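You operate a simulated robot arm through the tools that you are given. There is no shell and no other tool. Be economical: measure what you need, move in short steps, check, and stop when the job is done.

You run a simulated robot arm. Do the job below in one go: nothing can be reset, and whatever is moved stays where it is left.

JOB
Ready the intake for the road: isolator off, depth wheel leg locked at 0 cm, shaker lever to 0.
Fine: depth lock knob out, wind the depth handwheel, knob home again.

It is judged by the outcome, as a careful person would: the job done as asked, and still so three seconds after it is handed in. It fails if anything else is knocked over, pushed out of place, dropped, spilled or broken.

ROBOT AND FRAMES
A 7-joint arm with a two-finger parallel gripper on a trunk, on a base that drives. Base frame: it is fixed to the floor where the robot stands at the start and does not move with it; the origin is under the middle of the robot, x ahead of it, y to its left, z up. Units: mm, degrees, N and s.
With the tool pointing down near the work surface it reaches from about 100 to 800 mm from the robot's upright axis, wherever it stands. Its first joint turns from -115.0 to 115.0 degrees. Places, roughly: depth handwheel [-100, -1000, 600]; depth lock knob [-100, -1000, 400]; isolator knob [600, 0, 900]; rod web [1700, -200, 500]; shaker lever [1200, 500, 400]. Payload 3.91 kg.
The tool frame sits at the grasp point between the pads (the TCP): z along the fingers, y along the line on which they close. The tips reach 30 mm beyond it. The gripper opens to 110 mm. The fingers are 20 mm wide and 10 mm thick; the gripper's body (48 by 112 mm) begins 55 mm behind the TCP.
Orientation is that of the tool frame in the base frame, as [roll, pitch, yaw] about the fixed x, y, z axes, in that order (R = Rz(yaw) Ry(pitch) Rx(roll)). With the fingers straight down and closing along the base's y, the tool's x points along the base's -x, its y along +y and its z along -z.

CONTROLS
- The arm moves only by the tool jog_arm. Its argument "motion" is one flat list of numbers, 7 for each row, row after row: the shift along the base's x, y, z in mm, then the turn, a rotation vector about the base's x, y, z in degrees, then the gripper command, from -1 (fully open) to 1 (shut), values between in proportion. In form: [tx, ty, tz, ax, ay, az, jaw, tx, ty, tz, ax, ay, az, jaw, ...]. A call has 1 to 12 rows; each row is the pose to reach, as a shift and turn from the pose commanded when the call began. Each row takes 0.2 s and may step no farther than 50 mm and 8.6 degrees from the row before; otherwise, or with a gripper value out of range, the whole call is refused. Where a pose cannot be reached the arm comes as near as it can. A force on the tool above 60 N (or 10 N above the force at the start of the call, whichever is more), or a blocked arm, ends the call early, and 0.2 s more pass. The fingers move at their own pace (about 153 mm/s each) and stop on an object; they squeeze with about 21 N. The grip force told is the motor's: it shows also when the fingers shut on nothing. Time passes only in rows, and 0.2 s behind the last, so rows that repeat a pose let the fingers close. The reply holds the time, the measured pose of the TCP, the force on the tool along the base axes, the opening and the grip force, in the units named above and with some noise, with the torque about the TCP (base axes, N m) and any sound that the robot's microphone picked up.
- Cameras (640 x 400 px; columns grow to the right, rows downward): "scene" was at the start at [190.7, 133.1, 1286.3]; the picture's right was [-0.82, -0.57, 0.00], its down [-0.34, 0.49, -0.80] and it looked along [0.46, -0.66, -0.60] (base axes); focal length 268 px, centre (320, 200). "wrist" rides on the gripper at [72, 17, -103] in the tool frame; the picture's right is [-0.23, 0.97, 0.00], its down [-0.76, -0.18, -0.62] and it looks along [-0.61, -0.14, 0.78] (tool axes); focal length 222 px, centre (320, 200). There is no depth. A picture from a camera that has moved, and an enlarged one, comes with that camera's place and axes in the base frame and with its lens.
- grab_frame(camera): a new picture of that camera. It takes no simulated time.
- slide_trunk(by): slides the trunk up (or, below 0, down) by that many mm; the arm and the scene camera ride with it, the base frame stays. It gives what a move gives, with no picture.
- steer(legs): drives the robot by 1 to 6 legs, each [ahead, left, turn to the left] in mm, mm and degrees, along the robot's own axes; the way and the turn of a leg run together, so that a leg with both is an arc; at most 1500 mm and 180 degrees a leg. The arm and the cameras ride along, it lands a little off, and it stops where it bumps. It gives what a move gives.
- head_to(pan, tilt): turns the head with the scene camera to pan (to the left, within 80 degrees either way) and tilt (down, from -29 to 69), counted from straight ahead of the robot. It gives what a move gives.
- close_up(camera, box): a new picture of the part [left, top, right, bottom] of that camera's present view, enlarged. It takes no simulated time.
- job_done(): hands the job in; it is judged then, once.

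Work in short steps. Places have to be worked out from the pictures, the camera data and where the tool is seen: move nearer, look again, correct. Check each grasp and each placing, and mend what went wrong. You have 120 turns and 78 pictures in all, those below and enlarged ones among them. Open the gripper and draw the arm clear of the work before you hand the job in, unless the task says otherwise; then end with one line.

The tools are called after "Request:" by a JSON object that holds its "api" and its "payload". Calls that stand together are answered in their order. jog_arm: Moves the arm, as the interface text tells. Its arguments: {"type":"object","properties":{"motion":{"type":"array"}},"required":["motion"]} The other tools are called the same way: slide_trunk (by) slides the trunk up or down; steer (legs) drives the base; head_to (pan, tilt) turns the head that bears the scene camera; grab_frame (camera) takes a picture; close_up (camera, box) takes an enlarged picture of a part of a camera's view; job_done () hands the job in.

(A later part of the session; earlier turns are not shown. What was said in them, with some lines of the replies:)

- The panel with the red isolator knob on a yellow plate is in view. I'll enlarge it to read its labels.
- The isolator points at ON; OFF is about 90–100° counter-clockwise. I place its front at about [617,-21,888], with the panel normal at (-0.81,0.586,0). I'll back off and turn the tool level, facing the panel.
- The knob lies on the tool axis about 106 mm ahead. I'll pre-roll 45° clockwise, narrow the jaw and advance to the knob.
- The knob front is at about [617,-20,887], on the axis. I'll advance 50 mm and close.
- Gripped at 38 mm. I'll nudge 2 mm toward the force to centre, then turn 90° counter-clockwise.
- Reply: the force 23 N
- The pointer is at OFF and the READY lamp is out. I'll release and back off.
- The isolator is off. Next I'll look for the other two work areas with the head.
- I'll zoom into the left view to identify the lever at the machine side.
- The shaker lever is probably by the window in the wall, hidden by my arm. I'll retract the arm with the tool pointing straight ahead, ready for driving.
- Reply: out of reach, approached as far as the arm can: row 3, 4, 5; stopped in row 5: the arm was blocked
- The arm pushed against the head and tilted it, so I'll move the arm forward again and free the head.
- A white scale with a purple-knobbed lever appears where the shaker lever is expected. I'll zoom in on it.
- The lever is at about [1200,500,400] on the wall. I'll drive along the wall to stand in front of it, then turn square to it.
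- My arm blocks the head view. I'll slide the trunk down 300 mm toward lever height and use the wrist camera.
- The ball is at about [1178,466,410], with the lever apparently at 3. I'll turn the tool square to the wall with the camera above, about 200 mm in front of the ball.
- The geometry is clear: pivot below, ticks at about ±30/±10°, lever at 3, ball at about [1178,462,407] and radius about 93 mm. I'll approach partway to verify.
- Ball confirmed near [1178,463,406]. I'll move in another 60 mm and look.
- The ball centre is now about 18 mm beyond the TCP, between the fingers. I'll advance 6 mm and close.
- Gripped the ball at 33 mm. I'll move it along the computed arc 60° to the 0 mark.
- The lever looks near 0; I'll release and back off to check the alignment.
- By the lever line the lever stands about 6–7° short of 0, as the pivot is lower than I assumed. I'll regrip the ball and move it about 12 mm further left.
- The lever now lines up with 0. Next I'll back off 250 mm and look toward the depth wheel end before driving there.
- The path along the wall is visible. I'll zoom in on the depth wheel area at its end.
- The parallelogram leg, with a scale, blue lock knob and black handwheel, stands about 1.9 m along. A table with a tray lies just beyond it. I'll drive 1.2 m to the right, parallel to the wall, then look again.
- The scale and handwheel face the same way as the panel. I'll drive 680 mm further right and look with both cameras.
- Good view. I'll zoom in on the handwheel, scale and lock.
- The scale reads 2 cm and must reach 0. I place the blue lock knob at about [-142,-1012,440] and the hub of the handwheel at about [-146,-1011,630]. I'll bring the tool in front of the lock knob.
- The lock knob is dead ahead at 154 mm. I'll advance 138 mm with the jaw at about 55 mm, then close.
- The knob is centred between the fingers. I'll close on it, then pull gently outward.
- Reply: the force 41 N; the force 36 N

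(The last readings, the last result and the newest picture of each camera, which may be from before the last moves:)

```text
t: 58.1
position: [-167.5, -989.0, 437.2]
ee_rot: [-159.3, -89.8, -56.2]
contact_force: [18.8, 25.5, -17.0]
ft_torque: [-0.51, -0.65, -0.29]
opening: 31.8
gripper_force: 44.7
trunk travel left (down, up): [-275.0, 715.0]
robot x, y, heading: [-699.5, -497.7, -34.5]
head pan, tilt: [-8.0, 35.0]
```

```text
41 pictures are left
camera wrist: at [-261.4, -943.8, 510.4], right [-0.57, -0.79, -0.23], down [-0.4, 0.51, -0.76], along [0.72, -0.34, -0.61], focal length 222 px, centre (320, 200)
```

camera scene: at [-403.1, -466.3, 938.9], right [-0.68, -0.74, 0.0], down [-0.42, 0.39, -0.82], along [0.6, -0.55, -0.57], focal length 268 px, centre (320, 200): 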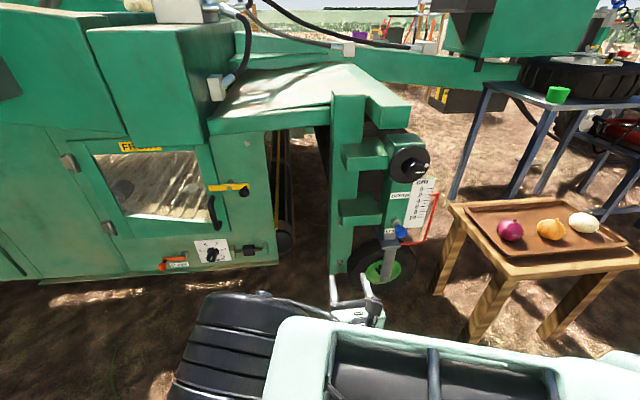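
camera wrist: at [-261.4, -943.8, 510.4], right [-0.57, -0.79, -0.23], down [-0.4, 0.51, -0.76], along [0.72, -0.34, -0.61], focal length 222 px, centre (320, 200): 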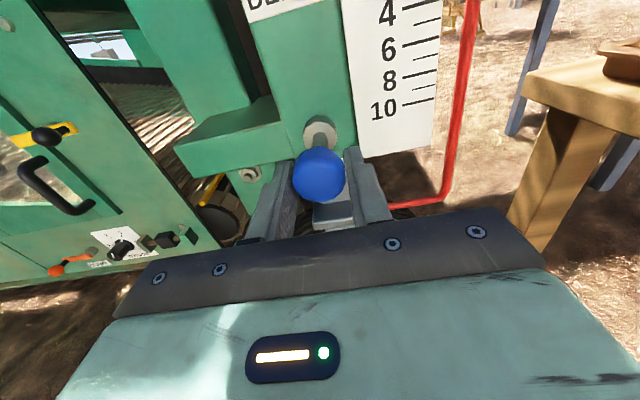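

The plunger moved out about 20 mm with little axial force. I'll pull a few mm further to find its stop.

Request:
{"api": "jog_arm", "payload": {"motion": [-1, 5, 0, 0, 0, 0, 1, -4, 8, 0, 0, 0, 0, 1, -7, 10, 0, 0, 0, 0, 1]}}

Request:
{"api": "grab_frame", "payload": {"camera": "wrist"}}

```text
t: 58.9
position: [-176.8, -983.5, 439.2]
ee_rot: [108.8, -89.9, 35.2]
contact_force: [20.4, -4.1, -15.5]
ft_torque: [0.56, 1.04, -0.29]
opening: 31.7
gripper_force: 45.3
trunk travel left (down, up): [-275.0, 715.0]
robot x, y, heading: [-699.3, -495.4, -34.5]
head pan, tilt: [-8.0, 35.0]
```

```text
40 pictures are left
camera wrist: at [-270.1, -936.2, 510.5], right [-0.57, -0.79, -0.23], down [-0.4, 0.51, -0.76], along [0.72, -0.35, -0.61], focal length 222 px, centre (320, 200)
```

wrist: 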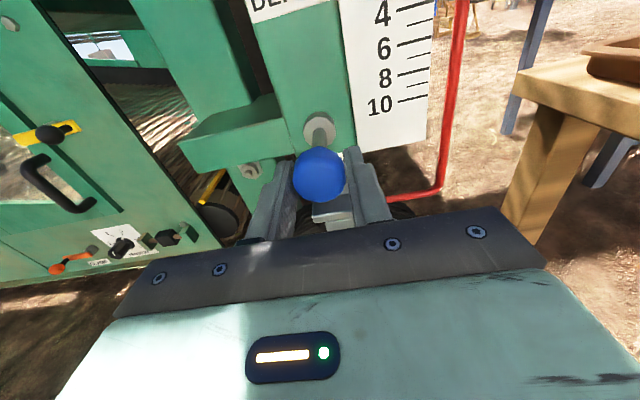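

It is out about 30 mm and now resists at about 18 N. I'll release and see whether it stays out.

Request:
{"api": "jog_arm", "payload": {"motion": [0, 0, 0, 0, 0, 0, -0.1, 0, 0, 0, 0, 0, 0, -0.1, -35, 25, 0, 0, 0, 0, -0.1, -70, 50, 0, 0, 0, 0, -0.1]}}

Request:
{"api": "grab_frame", "payload": {"camera": "wrist"}}

```text
t: 59.9
position: [-244.9, -932.1, 437.5]
ee_rot: [37.5, -89.9, 106.8]
contact_force: [-0.3, -0.1, -0.3]
ft_torque: [0.0, 0.03, 0.0]
opening: 60.6
gripper_force: 0.0
trunk travel left (down, up): [-275.0, 715.0]
robot x, y, heading: [-702.0, -495.4, -34.3]
head pan, tilt: [-8.0, 35.0]
```

```text
39 pictures are left
camera wrist: at [-339.8, -884.3, 510.6], right [-0.57, -0.79, -0.23], down [-0.4, 0.51, -0.76], along [0.72, -0.34, -0.61], focal length 222 px, centre (320, 200)
```

wrist: 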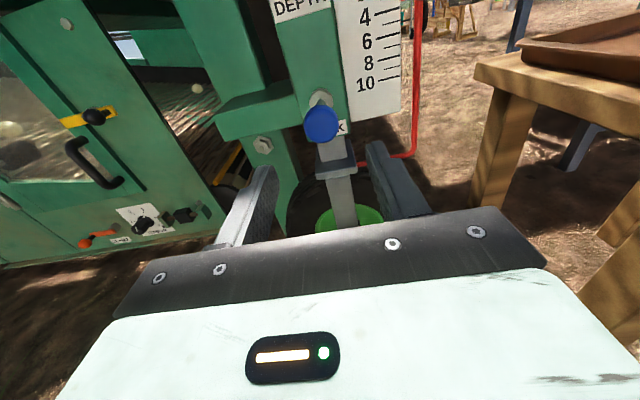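

The knob stays out. I'll raise the trunk 190 mm to bring the tool in front of the handwheel hub.

Request:
{"api": "slide_trunk", "payload": {"by": 190}}

Request:
{"api": "grab_frame", "payload": {"camera": "wrist"}}

Request:
{"api": "close_up", "payload": {"camera": "scene", "box": [340, 160, 460, 300]}}

```text
t: 62.0
position: [-246.1, -931.6, 627.4]
ee_rot: [46.6, -89.9, 97.6]
contact_force: [0.8, 0.3, 0.8]
ft_torque: [-0.02, 0.01, 0.04]
opening: 60.5
gripper_force: 0.0
trunk travel left (down, up): [-465.0, 525.0]
robot x, y, heading: [-701.9, -490.9, -34.4]
head pan, tilt: [-8.0, 35.0]
```

```text
38 pictures are left
camera wrist: at [-339.6, -884.6, 700.3], right [-0.57, -0.79, -0.23], down [-0.4, 0.51, -0.76], along [0.72, -0.34, -0.61], focal length 222 px, centre (320, 200)
```

wrist: 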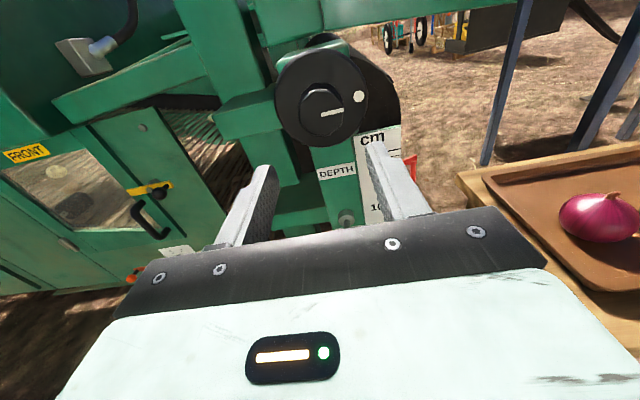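

```text
2.86 times, centred on (400, 230) of scene
camera zoom: at [-403.0, -466.2, 1128.9], right [-0.68, -0.74, 0.0], down [-0.42, 0.39, -0.82], along [0.6, -0.55, -0.57], focal length 765 px, centre (91, 114)
```

zoom: 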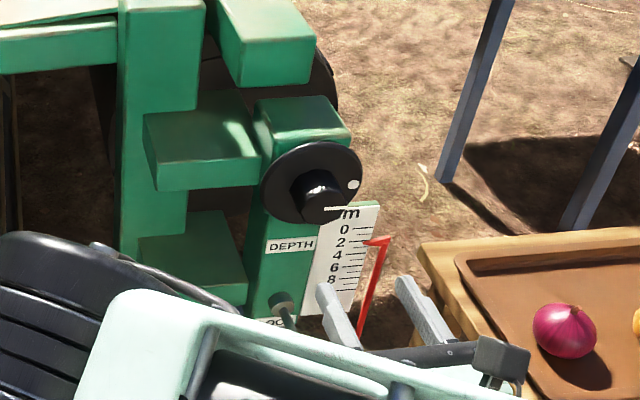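

Hub front triangulated to [-155,-1006,632], 46 mm across and about 40 mm deep. I'll advance onto it and close.

Request:
{"api": "jog_arm", "payload": {"motion": [26, -26, 4, 0, 0, 0, -0.3, 52, -46, 4, 0, 0, 0, -0.3, 76, -63.5, 4, 0, 0, 0, -0.3, 88, -72.5, 4, 0, 0, 0, -0.3, 88, -72.5, 4, 0, 0, 0, 1, 88, -72.5, 4, 0, 0, 0, 1, 88, -72.5, 4, 0, 0, 0, 1]}}

Request:
{"api": "grab_frame", "payload": {"camera": "wrist"}}

```text
t: 63.6
position: [-155.2, -999.2, 631.6]
ee_rot: [-38.4, -89.9, -176.8]
contact_force: [18.8, 40.6, 0.8]
ft_torque: [0.42, 0.35, -0.06]
opening: 47.8
gripper_force: 44.9
trunk travel left (down, up): [-465.0, 525.0]
robot x, y, heading: [-700.8, -494.9, -34.6]
head pan, tilt: [-8.0, 35.0]
```

```text
36 pictures are left
camera wrist: at [-248.9, -953.9, 704.7], right [-0.56, -0.79, -0.23], down [-0.4, 0.51, -0.76], along [0.72, -0.34, -0.61], focal length 222 px, centre (320, 200)
```

wrist: 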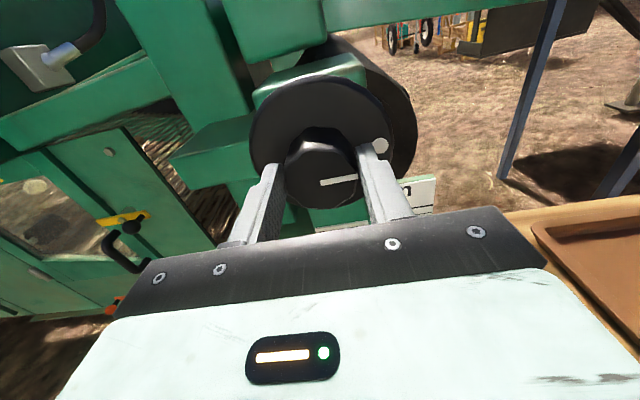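

Gripped, but the hub sits about 5 mm left of the commanded pose. I'll recentre and turn 60° clockwise as a test.

Request:
{"api": "jog_arm", "payload": {"motion": [2.8, 4.8, 0, 0, 0, 0, 1, 2.8, 4.8, 0, 6.48, -4.69, 0, 1, 2.8, 4.8, 0, 12.96, -9.38, 0, 1, 2.8, 4.8, 0, 19.4, -14.1, 0, 1, 2.8, 4.8, 0, 25.9, -18.8, 0, 1, 2.8, 4.8, 0, 32.4, -23.4, 0, 1, 2.8, 4.8, 0, 38.9, -28.1, 0, 1, 2.8, 4.8, 0, 45.4, -32.8, 0, 1, 2.8, 4.8, 0, 48.6, -35.2, 0, 1]}}

Request:
{"api": "close_up", "payload": {"camera": "scene", "box": [370, 180, 470, 280]}}

Request:
{"api": "grab_frame", "payload": {"camera": "wrist"}}

```text
t: 65.6
position: [-155.7, -1000.5, 631.9]
ee_rot: [-90.0, -30.0, -126.3]
contact_force: [11.4, -20.6, 3.8]
ft_torque: [0.42, 0.62, 0.24]
opening: 47.5
gripper_force: 44.7
trunk travel left (down, up): [-465.0, 525.0]
robot x, y, heading: [-701.6, -495.9, -34.6]
head pan, tilt: [-8.0, 35.0]
```

```text
4.00 times, centred on (420, 230) of scene
camera zoom: at [-402.8, -466.9, 1128.9], right [-0.68, -0.74, 0.0], down [-0.42, 0.39, -0.82], along [0.6, -0.55, -0.57], focal length 1071 px, centre (-80, 80)
```

zoom: 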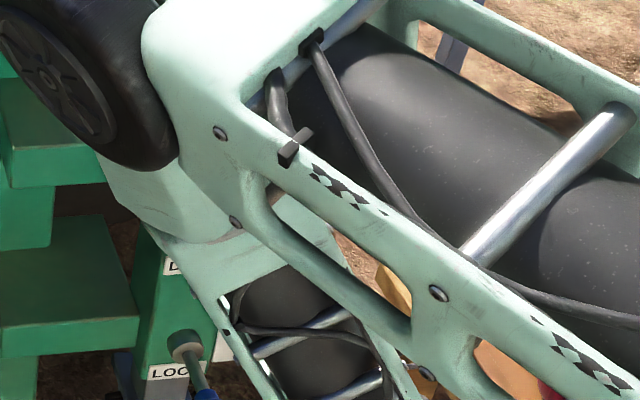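

```text
34 pictures are left
camera wrist: at [-281.3, -997.5, 653.0], right [-0.17, -0.23, -0.96], down [-0.06, 0.97, -0.23], along [0.98, 0.02, -0.18], focal length 222 px, centre (320, 200)
```

wrist: 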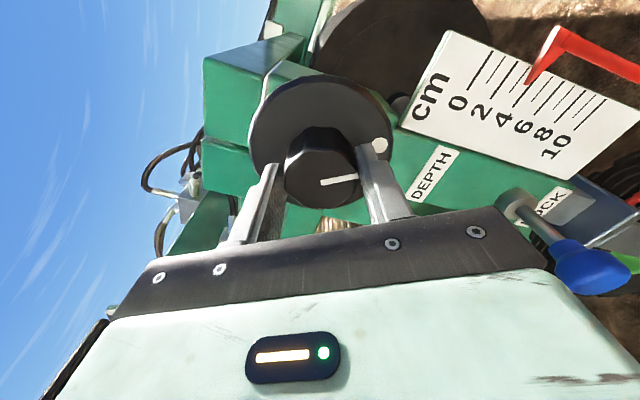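

The wheel turned with the grip, and the wrist camera now sees the scale. I'll zoom in to read it.

Request:
{"api": "close_up", "payload": {"camera": "wrist", "box": [400, 20, 620, 170]}}

```text
2.67 times, centred on (510, 95) of wrist
camera zoom: at [-281.3, -997.5, 653.0], right [-0.17, -0.23, -0.96], down [-0.06, 0.97, -0.23], along [0.98, 0.02, -0.18], focal length 592 px, centre (-187, 480)
```

zoom: 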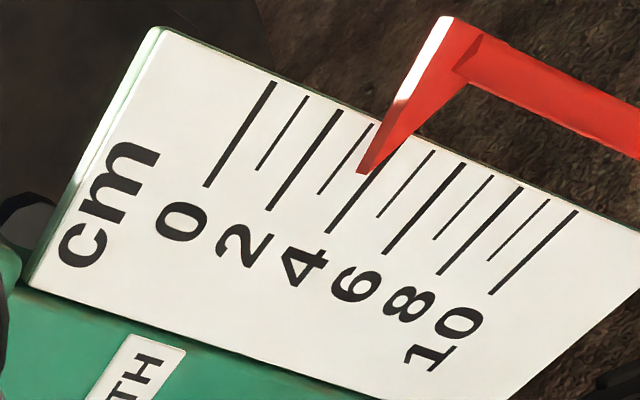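

Clockwise raised the reading (about 2 to 3.7 cm for 60°), so I need counter-clockwise. I'll turn back 90°.

Request:
{"api": "jog_arm", "payload": {"motion": [0, 0, 0, -6.48, 4.69, 0, 1, 0, 0, 0, -12.96, 9.38, 0, 1, 0, 0, 0, -19.4, 14.1, 0, 1, 0, 0, 0, -25.9, 18.8, 0, 1, 0, 0, 0, -32.4, 23.4, 0, 1, 0, 0, 0, -38.9, 28.1, 0, 1, 0, 0, 0, -45.4, 32.8, 0, 1, 0, 0, 0, -51.8, 37.5, 0, 1, 0, 0, 0, -58.3, 42.2, 0, 1, 0, 0, 0, -64.8, 46.9, 0, 1, 0, 0, 0, -71.3, 51.6, 0, 1]}}

Request:
{"api": "grab_frame", "payload": {"camera": "wrist"}}

Request:
{"api": "grab_frame", "payload": {"camera": "scene"}}

```text
t: 68.0
position: [-153.9, -999.3, 631.5]
ee_rot: [89.9, -61.9, 54.3]
contact_force: [12.2, -0.1, 7.1]
ft_torque: [-0.11, -0.25, -0.52]
opening: 47.9
gripper_force: 45.2
trunk travel left (down, up): [-465.0, 525.0]
robot x, y, heading: [-701.7, -498.1, -34.5]
head pan, tilt: [-8.0, 35.0]
```

```text
32 pictures are left
camera wrist: at [-227.0, -922.5, 704.1], right [-0.56, -0.78, 0.26], down [-0.62, 0.2, -0.76], along [0.54, -0.59, -0.6], focal length 222 px, centre (320, 200)
```

wrist: 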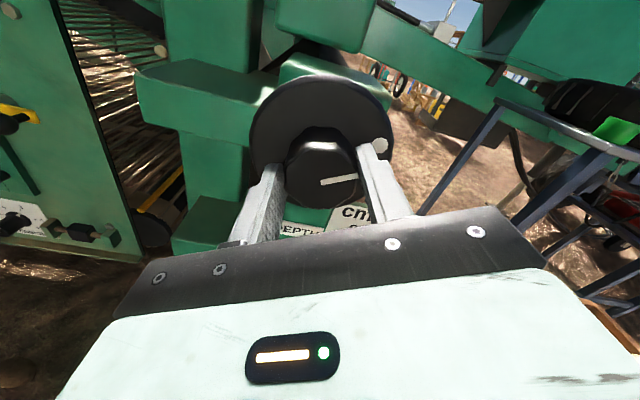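

```text
31 pictures are left
camera scene: at [-402.9, -465.9, 1128.9], right [-0.68, -0.74, 0.0], down [-0.42, 0.39, -0.82], along [0.6, -0.55, -0.57], focal length 268 px, centre (320, 200)
```

scene: 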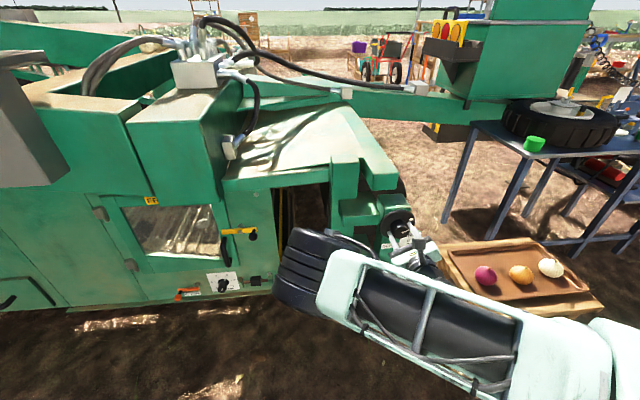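

I'll release, back off 60 mm and roll the tool back 88° to read the scale and prepare to regrip.

Request:
{"api": "jog_arm", "payload": {"motion": [0, 0, 0, 0, 0, 0, -0.3, 0, 0, 0, 0, 0, 0, -0.3, -24, 18, 0, 0, 0, 0, -0.3, -48, 35, 0, 0, 0, 0, -0.3]}}

Request:
{"api": "jog_arm", "payload": {"motion": [0, 0, 0, 6.48, -4.69, 0, -0.3, 0, 0, 0, 12.96, -9.38, 0, -0.3, 0, 0, 0, 19.4, -14.1, 0, -0.3, 0, 0, 0, 25.9, -18.8, 0, -0.3, 0, 0, 0, 32.4, -23.4, 0, -0.3, 0, 0, 0, 38.9, -28.1, 0, -0.3, 0, 0, 0, 45.4, -32.8, 0, -0.3, 0, 0, 0, 51.8, -37.5, 0, -0.3, 0, 0, 0, 58.3, -42.2, 0, -0.3, 0, 0, 0, 64.8, -46.9, 0, -0.3, 0, 0, 0, 71.3, -51.6, 0, -0.3]}}

Request:
{"api": "grab_frame", "payload": {"camera": "wrist"}}

```text
t: 69.0
position: [-203.8, -963.5, 630.6]
ee_rot: [90.0, -62.0, 54.3]
contact_force: [0.5, 0.4, 0.3]
ft_torque: [0.02, 0.01, -0.03]
opening: 71.5
gripper_force: 0.0
trunk travel left (down, up): [-465.0, 525.0]
robot x, y, heading: [-705.5, -497.2, -34.7]
head pan, tilt: [-8.0, 35.0]
```

```text
t: 71.4
position: [-202.4, -963.7, 630.8]
ee_rot: [-89.9, -29.9, -126.0]
contact_force: [0.3, -0.1, 0.5]
ft_torque: [-0.01, -0.03, 0.0]
opening: 71.3
gripper_force: 0.1
trunk travel left (down, up): [-465.0, 525.0]
robot x, y, heading: [-702.8, -490.3, -34.6]
head pan, tilt: [-8.0, 35.0]
```

```text
30 pictures are left
camera wrist: at [-328.6, -960.9, 653.4], right [-0.17, -0.23, -0.96], down [-0.07, 0.97, -0.23], along [0.98, 0.02, -0.18], focal length 222 px, centre (320, 200)
```

wrist: 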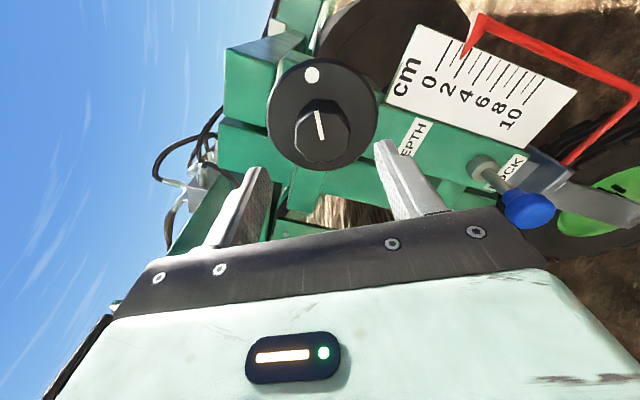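

Request:
{"api": "close_up", "payload": {"camera": "wrist", "box": [380, 5, 560, 135]}}

```text
3.08 times, centred on (470, 70) of wrist
camera zoom: at [-328.6, -960.9, 653.4], right [-0.17, -0.23, -0.96], down [-0.07, 0.97, -0.23], along [0.98, 0.02, -0.18], focal length 684 px, centre (-142, 600)
```

zoom: 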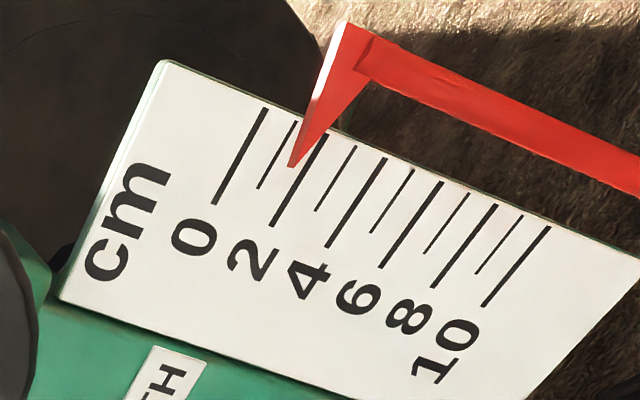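

The scale now reads about 1.5 apparent, roughly 1.3 true, at about 42° per cm. I'll regrip and turn about 57° counter-clockwise.

Request:
{"api": "jog_arm", "payload": {"motion": [24, -18, 1, 0, 0, 0, -0.3, 47, -36, 1, 0, 0, 0, -0.3, 47, -36, 1, 0, 0, 0, 1, 47, -36, 1, 0, 0, 0, 1, 47, -36, 1, -6.6, 4.77, 0, 1, 47, -36, 1, -13.2, 9.54, 0, 1, 47, -36, 1, -19.8, 14.3, 0, 1, 47, -36, 1, -26.4, 19.1, 0, 1, 47, -36, 1, -33, 23.85, 0, 1, 47, -36, 1, -39.6, 28.6, 0, 1, 47, -36, 1, -46.2, 33.4, 0, 1]}}

Request:
{"api": "jog_arm", "payload": {"motion": [0, 0, 0, 0, 0, 0, -0.3, 0, 0, 0, 0, 0, 0, -0.3, -24, 18, 0, 0, 0, 0, -0.3, -48, 35, 0, 0, 0, 0, -0.3, -48, 35, 0, 6.48, -4.69, 0, -0.3, -48, 35, 0, 12.96, -9.38, 0, -0.3, -48, 35, 0, 19.4, -14.1, 0, -0.3, -48, 35, 0, 25.9, -18.8, 0, -0.3, -48, 35, 0, 32.4, -23.4, 0, -0.3, -48, 35, 0, 38.9, -28.1, 0, -0.3, -48, 35, 0, 45.4, -32.8, 0, -0.3, -48, 35, 0, 51.8, -37.5, 0, -0.3]}}

Request:
{"api": "jog_arm", "payload": {"motion": [0, 0, 0, 6.48, -4.69, 0, -0.3, 0, 0, 0, 12.96, -9.38, 0, -0.3, 0, 0, 0, 18, -13, 0, -0.3]}}

Request:
{"api": "grab_frame", "payload": {"camera": "wrist"}}

```text
t: 73.8
position: [-154.0, -999.3, 631.8]
ee_rot: [-90.1, -87.1, -125.5]
contact_force: [-5.6, 16.1, -11.9]
ft_torque: [0.62, 0.73, -0.27]
opening: 48.0
gripper_force: 44.9
trunk travel left (down, up): [-465.0, 525.0]
robot x, y, heading: [-695.7, -492.4, -34.3]
head pan, tilt: [-8.0, 35.0]
```

```text
t: 76.4
position: [-205.1, -965.4, 632.7]
ee_rot: [-89.9, -23.0, -126.0]
contact_force: [0.9, 0.3, 0.2]
ft_torque: [-0.02, 0.01, 0.01]
opening: 71.5
gripper_force: 0.2
trunk travel left (down, up): [-465.0, 525.0]
robot x, y, heading: [-697.6, -494.2, -34.5]
head pan, tilt: [-8.0, 35.0]
```

```text
t: 77.2
position: [-204.1, -965.1, 632.0]
ee_rot: [-89.9, -0.8, -126.0]
contact_force: [0.8, 0.5, -0.3]
ft_torque: [-0.01, 0.0, 0.0]
opening: 71.6
gripper_force: 0.1
trunk travel left (down, up): [-465.0, 525.0]
robot x, y, heading: [-700.7, -497.0, -34.7]
head pan, tilt: [-8.0, 35.0]
```

```text
28 pictures are left
camera wrist: at [-330.2, -963.3, 616.7], right [0.13, 0.17, -0.98], down [-0.06, 0.98, 0.17], along [0.99, 0.03, 0.13], focal length 222 px, centre (320, 200)
```

wrist: 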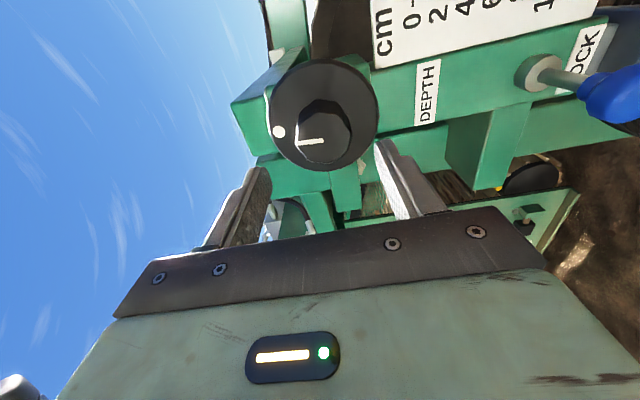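

The pointer is just out of view; I'll shift the tool right and back a bit.

Request:
{"api": "jog_arm", "payload": {"motion": [-37, -17, 0, 0, 0, 0, -0.3, -73, -34, -15, 0, 0, 0, -0.3]}}

Request:
{"api": "grab_frame", "payload": {"camera": "wrist"}}

```text
t: 77.8
position: [-274.9, -1000.2, 619.5]
ee_rot: [-89.9, -0.9, -126.0]
contact_force: [-0.2, -0.3, 0.3]
ft_torque: [0.0, 0.03, 0.03]
opening: 71.3
gripper_force: 0.0
trunk travel left (down, up): [-465.0, 525.0]
robot x, y, heading: [-701.2, -497.7, -34.5]
head pan, tilt: [-8.0, 35.0]
```

```text
27 pictures are left
camera wrist: at [-401.8, -997.6, 603.3], right [0.13, 0.17, -0.98], down [-0.06, 0.98, 0.17], along [0.99, 0.03, 0.13], focal length 222 px, centre (320, 200)
```

wrist: 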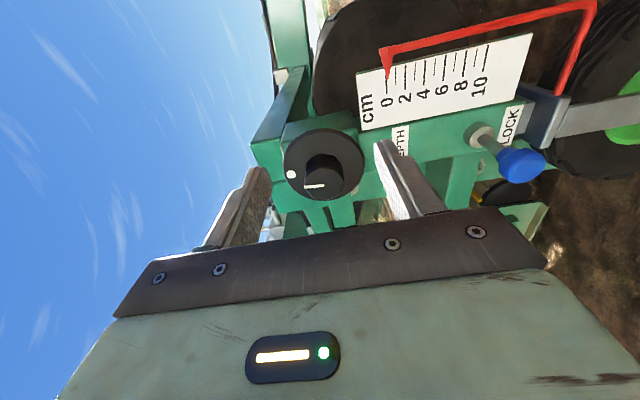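

Request:
{"api": "close_up", "payload": {"camera": "wrist", "box": [350, 30, 470, 120]}}

```text
4.44 times, centred on (410, 75) of wrist
camera zoom: at [-401.8, -997.6, 603.3], right [0.13, 0.17, -0.98], down [-0.06, 0.98, 0.17], along [0.99, 0.03, 0.13], focal length 987 px, centre (-80, 756)
```

zoom: 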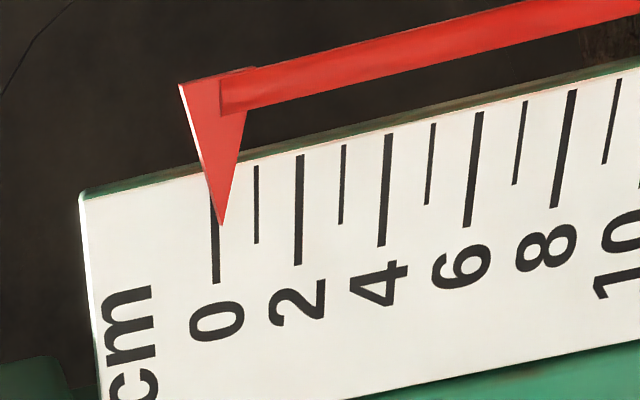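

It reads about 0.1 cm from slightly above. I'll lower the camera to the pointer's height to remove parallax.

Request:
{"api": "jog_arm", "payload": {"motion": [0, 0, -33, 0, 0, 0, -0.3, 0, 0, -66, 0, 0, 0, -0.3]}}

Request:
{"api": "close_up", "payload": {"camera": "wrist", "box": [280, 20, 440, 140]}}

```text
t: 78.4
position: [-276.3, -999.3, 551.6]
ee_rot: [-90.0, -1.0, -126.0]
contact_force: [-0.3, 0.6, 0.6]
ft_torque: [0.0, -0.01, 0.01]
opening: 71.4
gripper_force: 0.0
trunk travel left (down, up): [-465.0, 525.0]
robot x, y, heading: [-700.9, -494.2, -34.4]
head pan, tilt: [-8.0, 35.0]
```

```text
3.33 times, centred on (360, 80) of wrist
camera zoom: at [-401.7, -997.6, 535.6], right [0.12, 0.17, -0.98], down [-0.06, 0.98, 0.17], along [0.99, 0.03, 0.13], focal length 740 px, centre (187, 600)
```

zoom: 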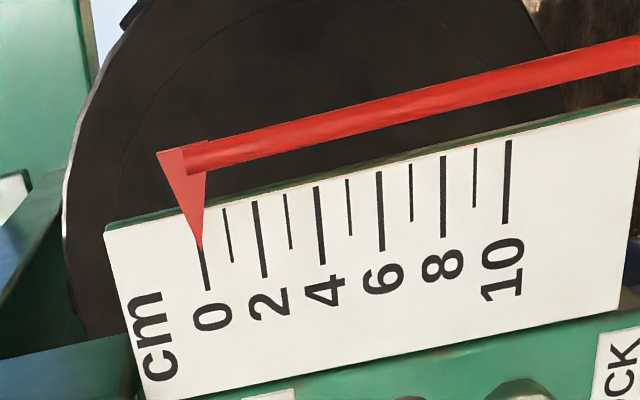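

The pointer is on 0 in the level view. Next I'll move in front of the pulled-out lock knob.

Request:
{"api": "jog_arm", "payload": {"motion": [0, 0, -38, 0, 0, 0, -0.2, 17, 17, -76, 0, 0, 0, -0.2, 34, 34, -114, 0, 0, 0, -0.2, 51, 51, -114, 0, 0, 0, -0.2]}}

Request:
{"api": "grab_frame", "payload": {"camera": "wrist"}}

```text
t: 79.4
position: [-225.7, -948.3, 438.0]
ee_rot: [-90.0, -1.0, -125.9]
contact_force: [-0.2, -0.6, 0.2]
ft_torque: [-0.01, -0.02, -0.01]
opening: 65.9
gripper_force: 0.1
trunk travel left (down, up): [-465.0, 525.0]
robot x, y, heading: [-699.6, -495.8, -34.3]
head pan, tilt: [-8.0, 35.0]
```

```text
24 pictures are left
camera wrist: at [-352.5, -946.1, 422.2], right [0.12, 0.17, -0.98], down [-0.05, 0.98, 0.17], along [0.99, 0.03, 0.13], focal length 222 px, centre (320, 200)
```

wrist: 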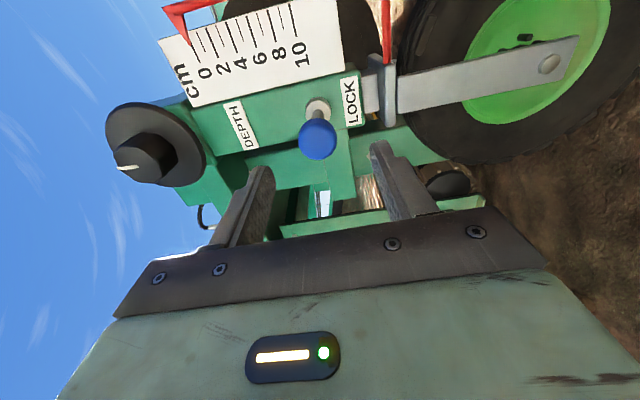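

The ball is about 71 mm ahead on the axis. I'll advance, grip it, and push inward about 30 mm.

Request:
{"api": "jog_arm", "payload": {"motion": [23, -17, 0, 0, 0, 0, -0.2, 46, -33.4, 0, 0, 0, 0, -0.2, 46, -33.4, 0, 0, 0, 0, 1, 46, -33.4, 0, 0, 0, 0, 1, 46, -33.4, 0, 0, 0, 0, 1, 52, -37.6, 0, 0, 0, 0, 1, 58, -42, 0, 0, 0, 0, 1, 64, -46.3, 0, 0, 0, 0, 1, 70, -50.6, 0, 0, 0, 0, 1, 74, -53.5, 0, 0, 0, 0, 1]}}

Request:
{"api": "grab_frame", "payload": {"camera": "wrist"}}

```text
t: 81.5
position: [-155.1, -999.9, 439.5]
ee_rot: [-89.2, -0.9, -125.8]
contact_force: [-17.0, 14.7, 24.2]
ft_torque: [0.07, -0.46, -0.31]
opening: 30.6
gripper_force: 45.3
trunk travel left (down, up): [-465.0, 525.0]
robot x, y, heading: [-700.6, -490.2, -34.6]
head pan, tilt: [-8.0, 35.0]
stopped in row 10: the force on the tool passed its limit at 67 N (the readings are from after the stop); the commanded pose is now the measured one
```

```text
23 pictures are left
camera wrist: at [-281.7, -997.6, 422.7], right [0.14, 0.16, -0.98], down [-0.06, 0.99, 0.16], along [0.99, 0.04, 0.14], focal length 222 px, centre (320, 200)
```

wrist: 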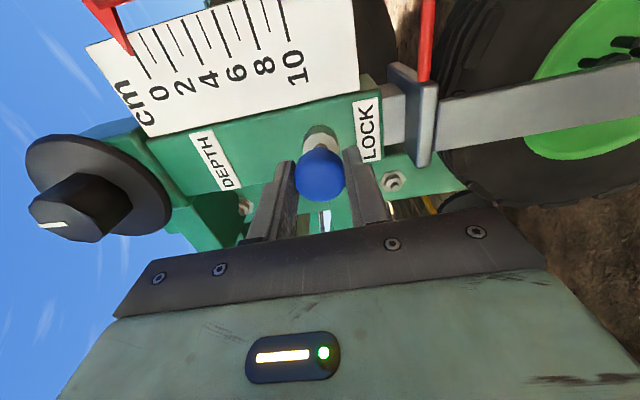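

It stopped at 67 N, about where the home pose was. I'll release, back off and check that it is fully seated.

Request:
{"api": "jog_arm", "payload": {"motion": [0, 0, 0, 0, 0, 0, -0.2, 0, 0, 0, 0, 0, 0, -0.2, -30, 22, 0, 0, 0, 0, -0.2, -57, 41, 0, 0, 0, 0, -0.2]}}

Request:
{"api": "close_up", "payload": {"camera": "wrist", "box": [160, 20, 400, 190]}}

```text
t: 82.5
position: [-204.0, -967.8, 449.5]
ee_rot: [-88.2, -0.2, -127.1]
contact_force: [0.2, 0.5, 0.4]
ft_torque: [0.02, 0.02, 0.0]
opening: 65.9
gripper_force: 0.0
trunk travel left (down, up): [-465.0, 525.0]
robot x, y, heading: [-698.2, -497.8, -34.3]
head pan, tilt: [-8.0, 35.0]
```

```text
2.35 times, centred on (280, 105) of wrist
camera zoom: at [-330.4, -963.9, 429.5], right [0.16, 0.16, -0.97], down [-0.04, 0.99, 0.15], along [0.99, 0.02, 0.16], focal length 523 px, centre (414, 424)
```

zoom: 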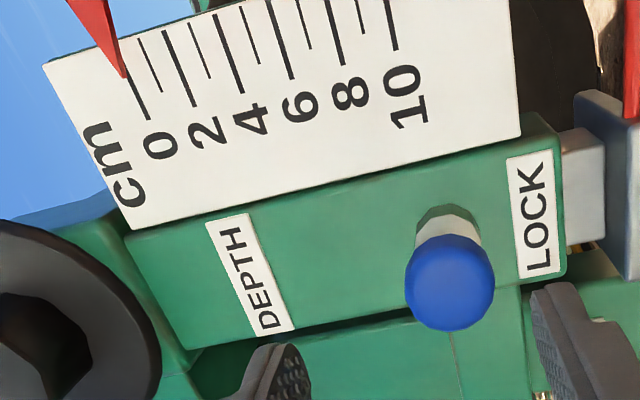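

It looks seated, but to be sure I'll press the knob's face with closed fingertips along its axis until the resistance rises.

Request:
{"api": "jog_arm", "payload": {"motion": [0, 0, -10, 0, 0, 0, 1, 0, 0, -10, 0, 0, 0, 1, 0, 0, -10, 0, 0, 0, 1, 10, -7, -10, 0, 0, 0, 1, 16, -11.6, -10, 0, 0, 0, 1, 20, -14.5, -10, 0, 0, 0, 1, 23, -16.6, -10, 0, 0, 0, 1, 25.5, -18.5, -10, 0, 0, 0, 1, 28, -20.3, -10, 0, 0, 0, 1]}}

Request:
{"api": "grab_frame", "payload": {"camera": "wrist"}}

```text
t: 84.4
position: [-166.0, -970.8, 445.3]
ee_rot: [-87.9, 1.6, -126.2]
contact_force: [-28.7, 18.7, -7.0]
ft_torque: [0.31, 0.39, -0.16]
opening: 0.0
gripper_force: 20.5
trunk travel left (down, up): [-465.0, 525.0]
robot x, y, heading: [-702.2, -494.3, -34.4]
head pan, tilt: [-8.0, 35.0]
stopped in row 9: the force on the tool passed its limit at 69 N (the readings are from after the stop); the commanded pose is now the measured one
```

```text
21 pictures are left
camera wrist: at [-291.3, -967.9, 422.9], right [0.18, 0.18, -0.97], down [-0.06, 0.98, 0.17], along [0.98, 0.03, 0.19], focal length 222 px, centre (320, 200)
```

wrist: 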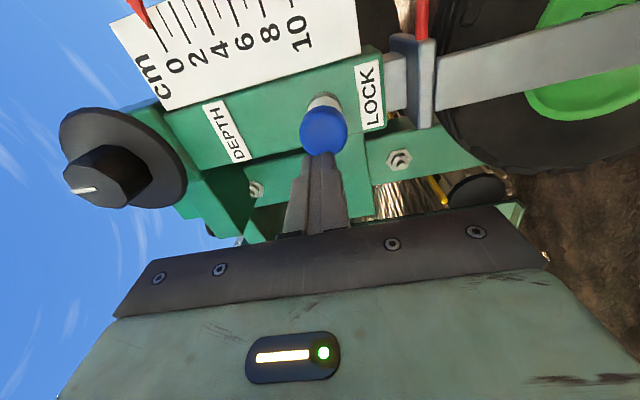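

TCP depth matches the knob's home position under more than 60 N, so it is seated. I'll back away and check everything.

Request:
{"api": "jog_arm", "payload": {"motion": [-30, 22, 0, 0, 0, 0, 1, -60, 44, 0, 0, 0, 0, 1, -95, 69, 0, 0, 0, 0, -0.2, -130, 94, 0, 0, 0, 0, -0.2]}}

Request:
{"api": "close_up", "payload": {"camera": "scene", "box": [360, 180, 460, 290]}}

Request:
{"api": "close_up", "payload": {"camera": "wrist", "box": [160, 20, 420, 200]}}

```text
t: 85.6
position: [-261.6, -868.9, 466.4]
ee_rot: [-85.0, 4.7, -125.3]
contact_force: [-0.6, 0.3, -1.1]
ft_torque: [-0.01, 0.03, 0.03]
opening: 66.0
gripper_force: 0.0
trunk travel left (down, up): [-465.0, 525.0]
robot x, y, heading: [-700.2, -488.0, -34.6]
head pan, tilt: [-8.0, 35.0]
stopped in row 4: the arm was blocked; the commanded pose is now the measured one
```

```text
3.64 times, centred on (410, 235) of scene
camera zoom: at [-403.6, -465.5, 1128.9], right [-0.68, -0.74, 0.0], down [-0.42, 0.39, -0.82], along [0.6, -0.55, -0.57], focal length 974 px, centre (-7, 73)
```

zoom: 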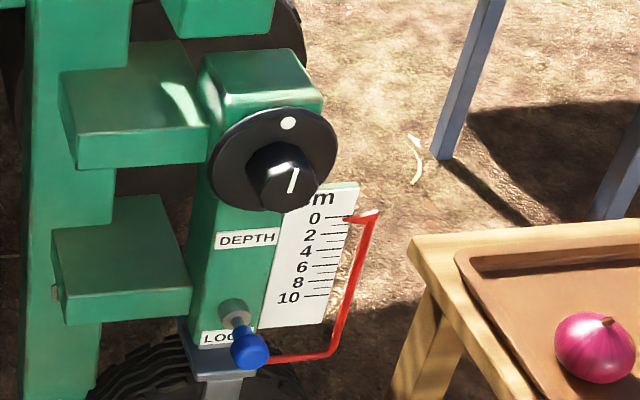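

```text
2.22 times, centred on (290, 110) of wrist
camera zoom: at [-384.8, -867.0, 434.0], right [0.25, 0.2, -0.95], down [-0.09, 0.98, 0.18], along [0.97, 0.04, 0.26], focal length 494 px, centre (387, 400)
```

zoom: 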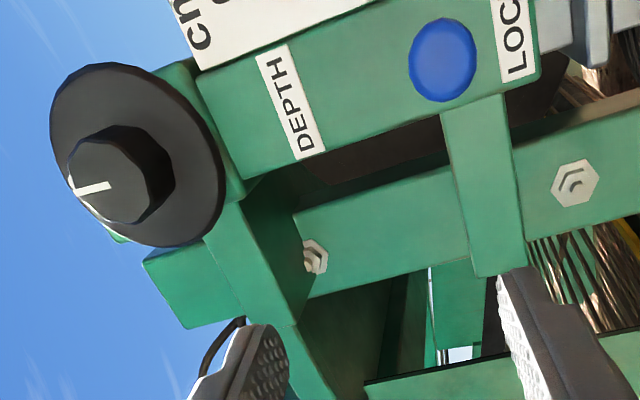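

The scale reads 0, the lock knob is home and nothing is disturbed. I'll open the gripper fully before handing in, with the arm already well clear.

Request:
{"api": "jog_arm", "payload": {"motion": [0, 0, 0, 0, 0, 0, -1, 0, 0, 0, 0, 0, 0, -1]}}

Request:
{"api": "grab_frame", "payload": {"camera": "scene"}}

```text
t: 86.2
position: [-261.8, -868.4, 465.7]
ee_rot: [-85.0, 4.6, -125.4]
contact_force: [0.4, 1.2, 0.0]
ft_torque: [0.0, 0.01, -0.02]
opening: 110.1
gripper_force: 0.1
trunk travel left (down, up): [-465.0, 525.0]
robot x, y, heading: [-702.5, -496.5, -34.8]
head pan, tilt: [-8.0, 35.0]
```

```text
18 pictures are left
camera scene: at [-403.6, -465.5, 1128.9], right [-0.68, -0.74, 0.0], down [-0.42, 0.39, -0.82], along [0.6, -0.55, -0.57], focal length 268 px, centre (320, 200)
```

scene: 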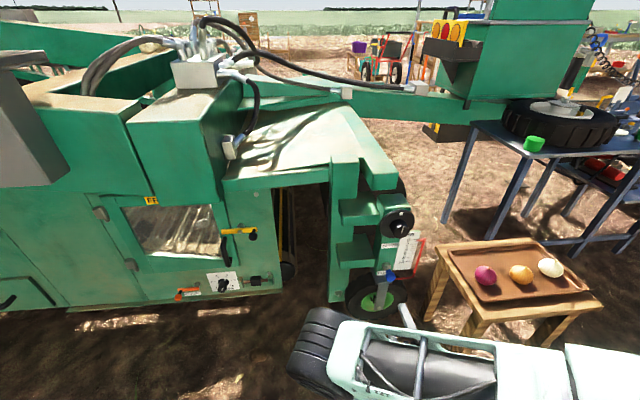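

Everything is in place and the arm is clear, so I'm handing the job in.

Request:
{"api": "job_done", "payload": {}}

```text
The job is handed in.
```

The isolator is off, the depth wheel leg is at 0 cm with its lock knob pushed home, and the shaker lever is at 0; I've handed the job in.
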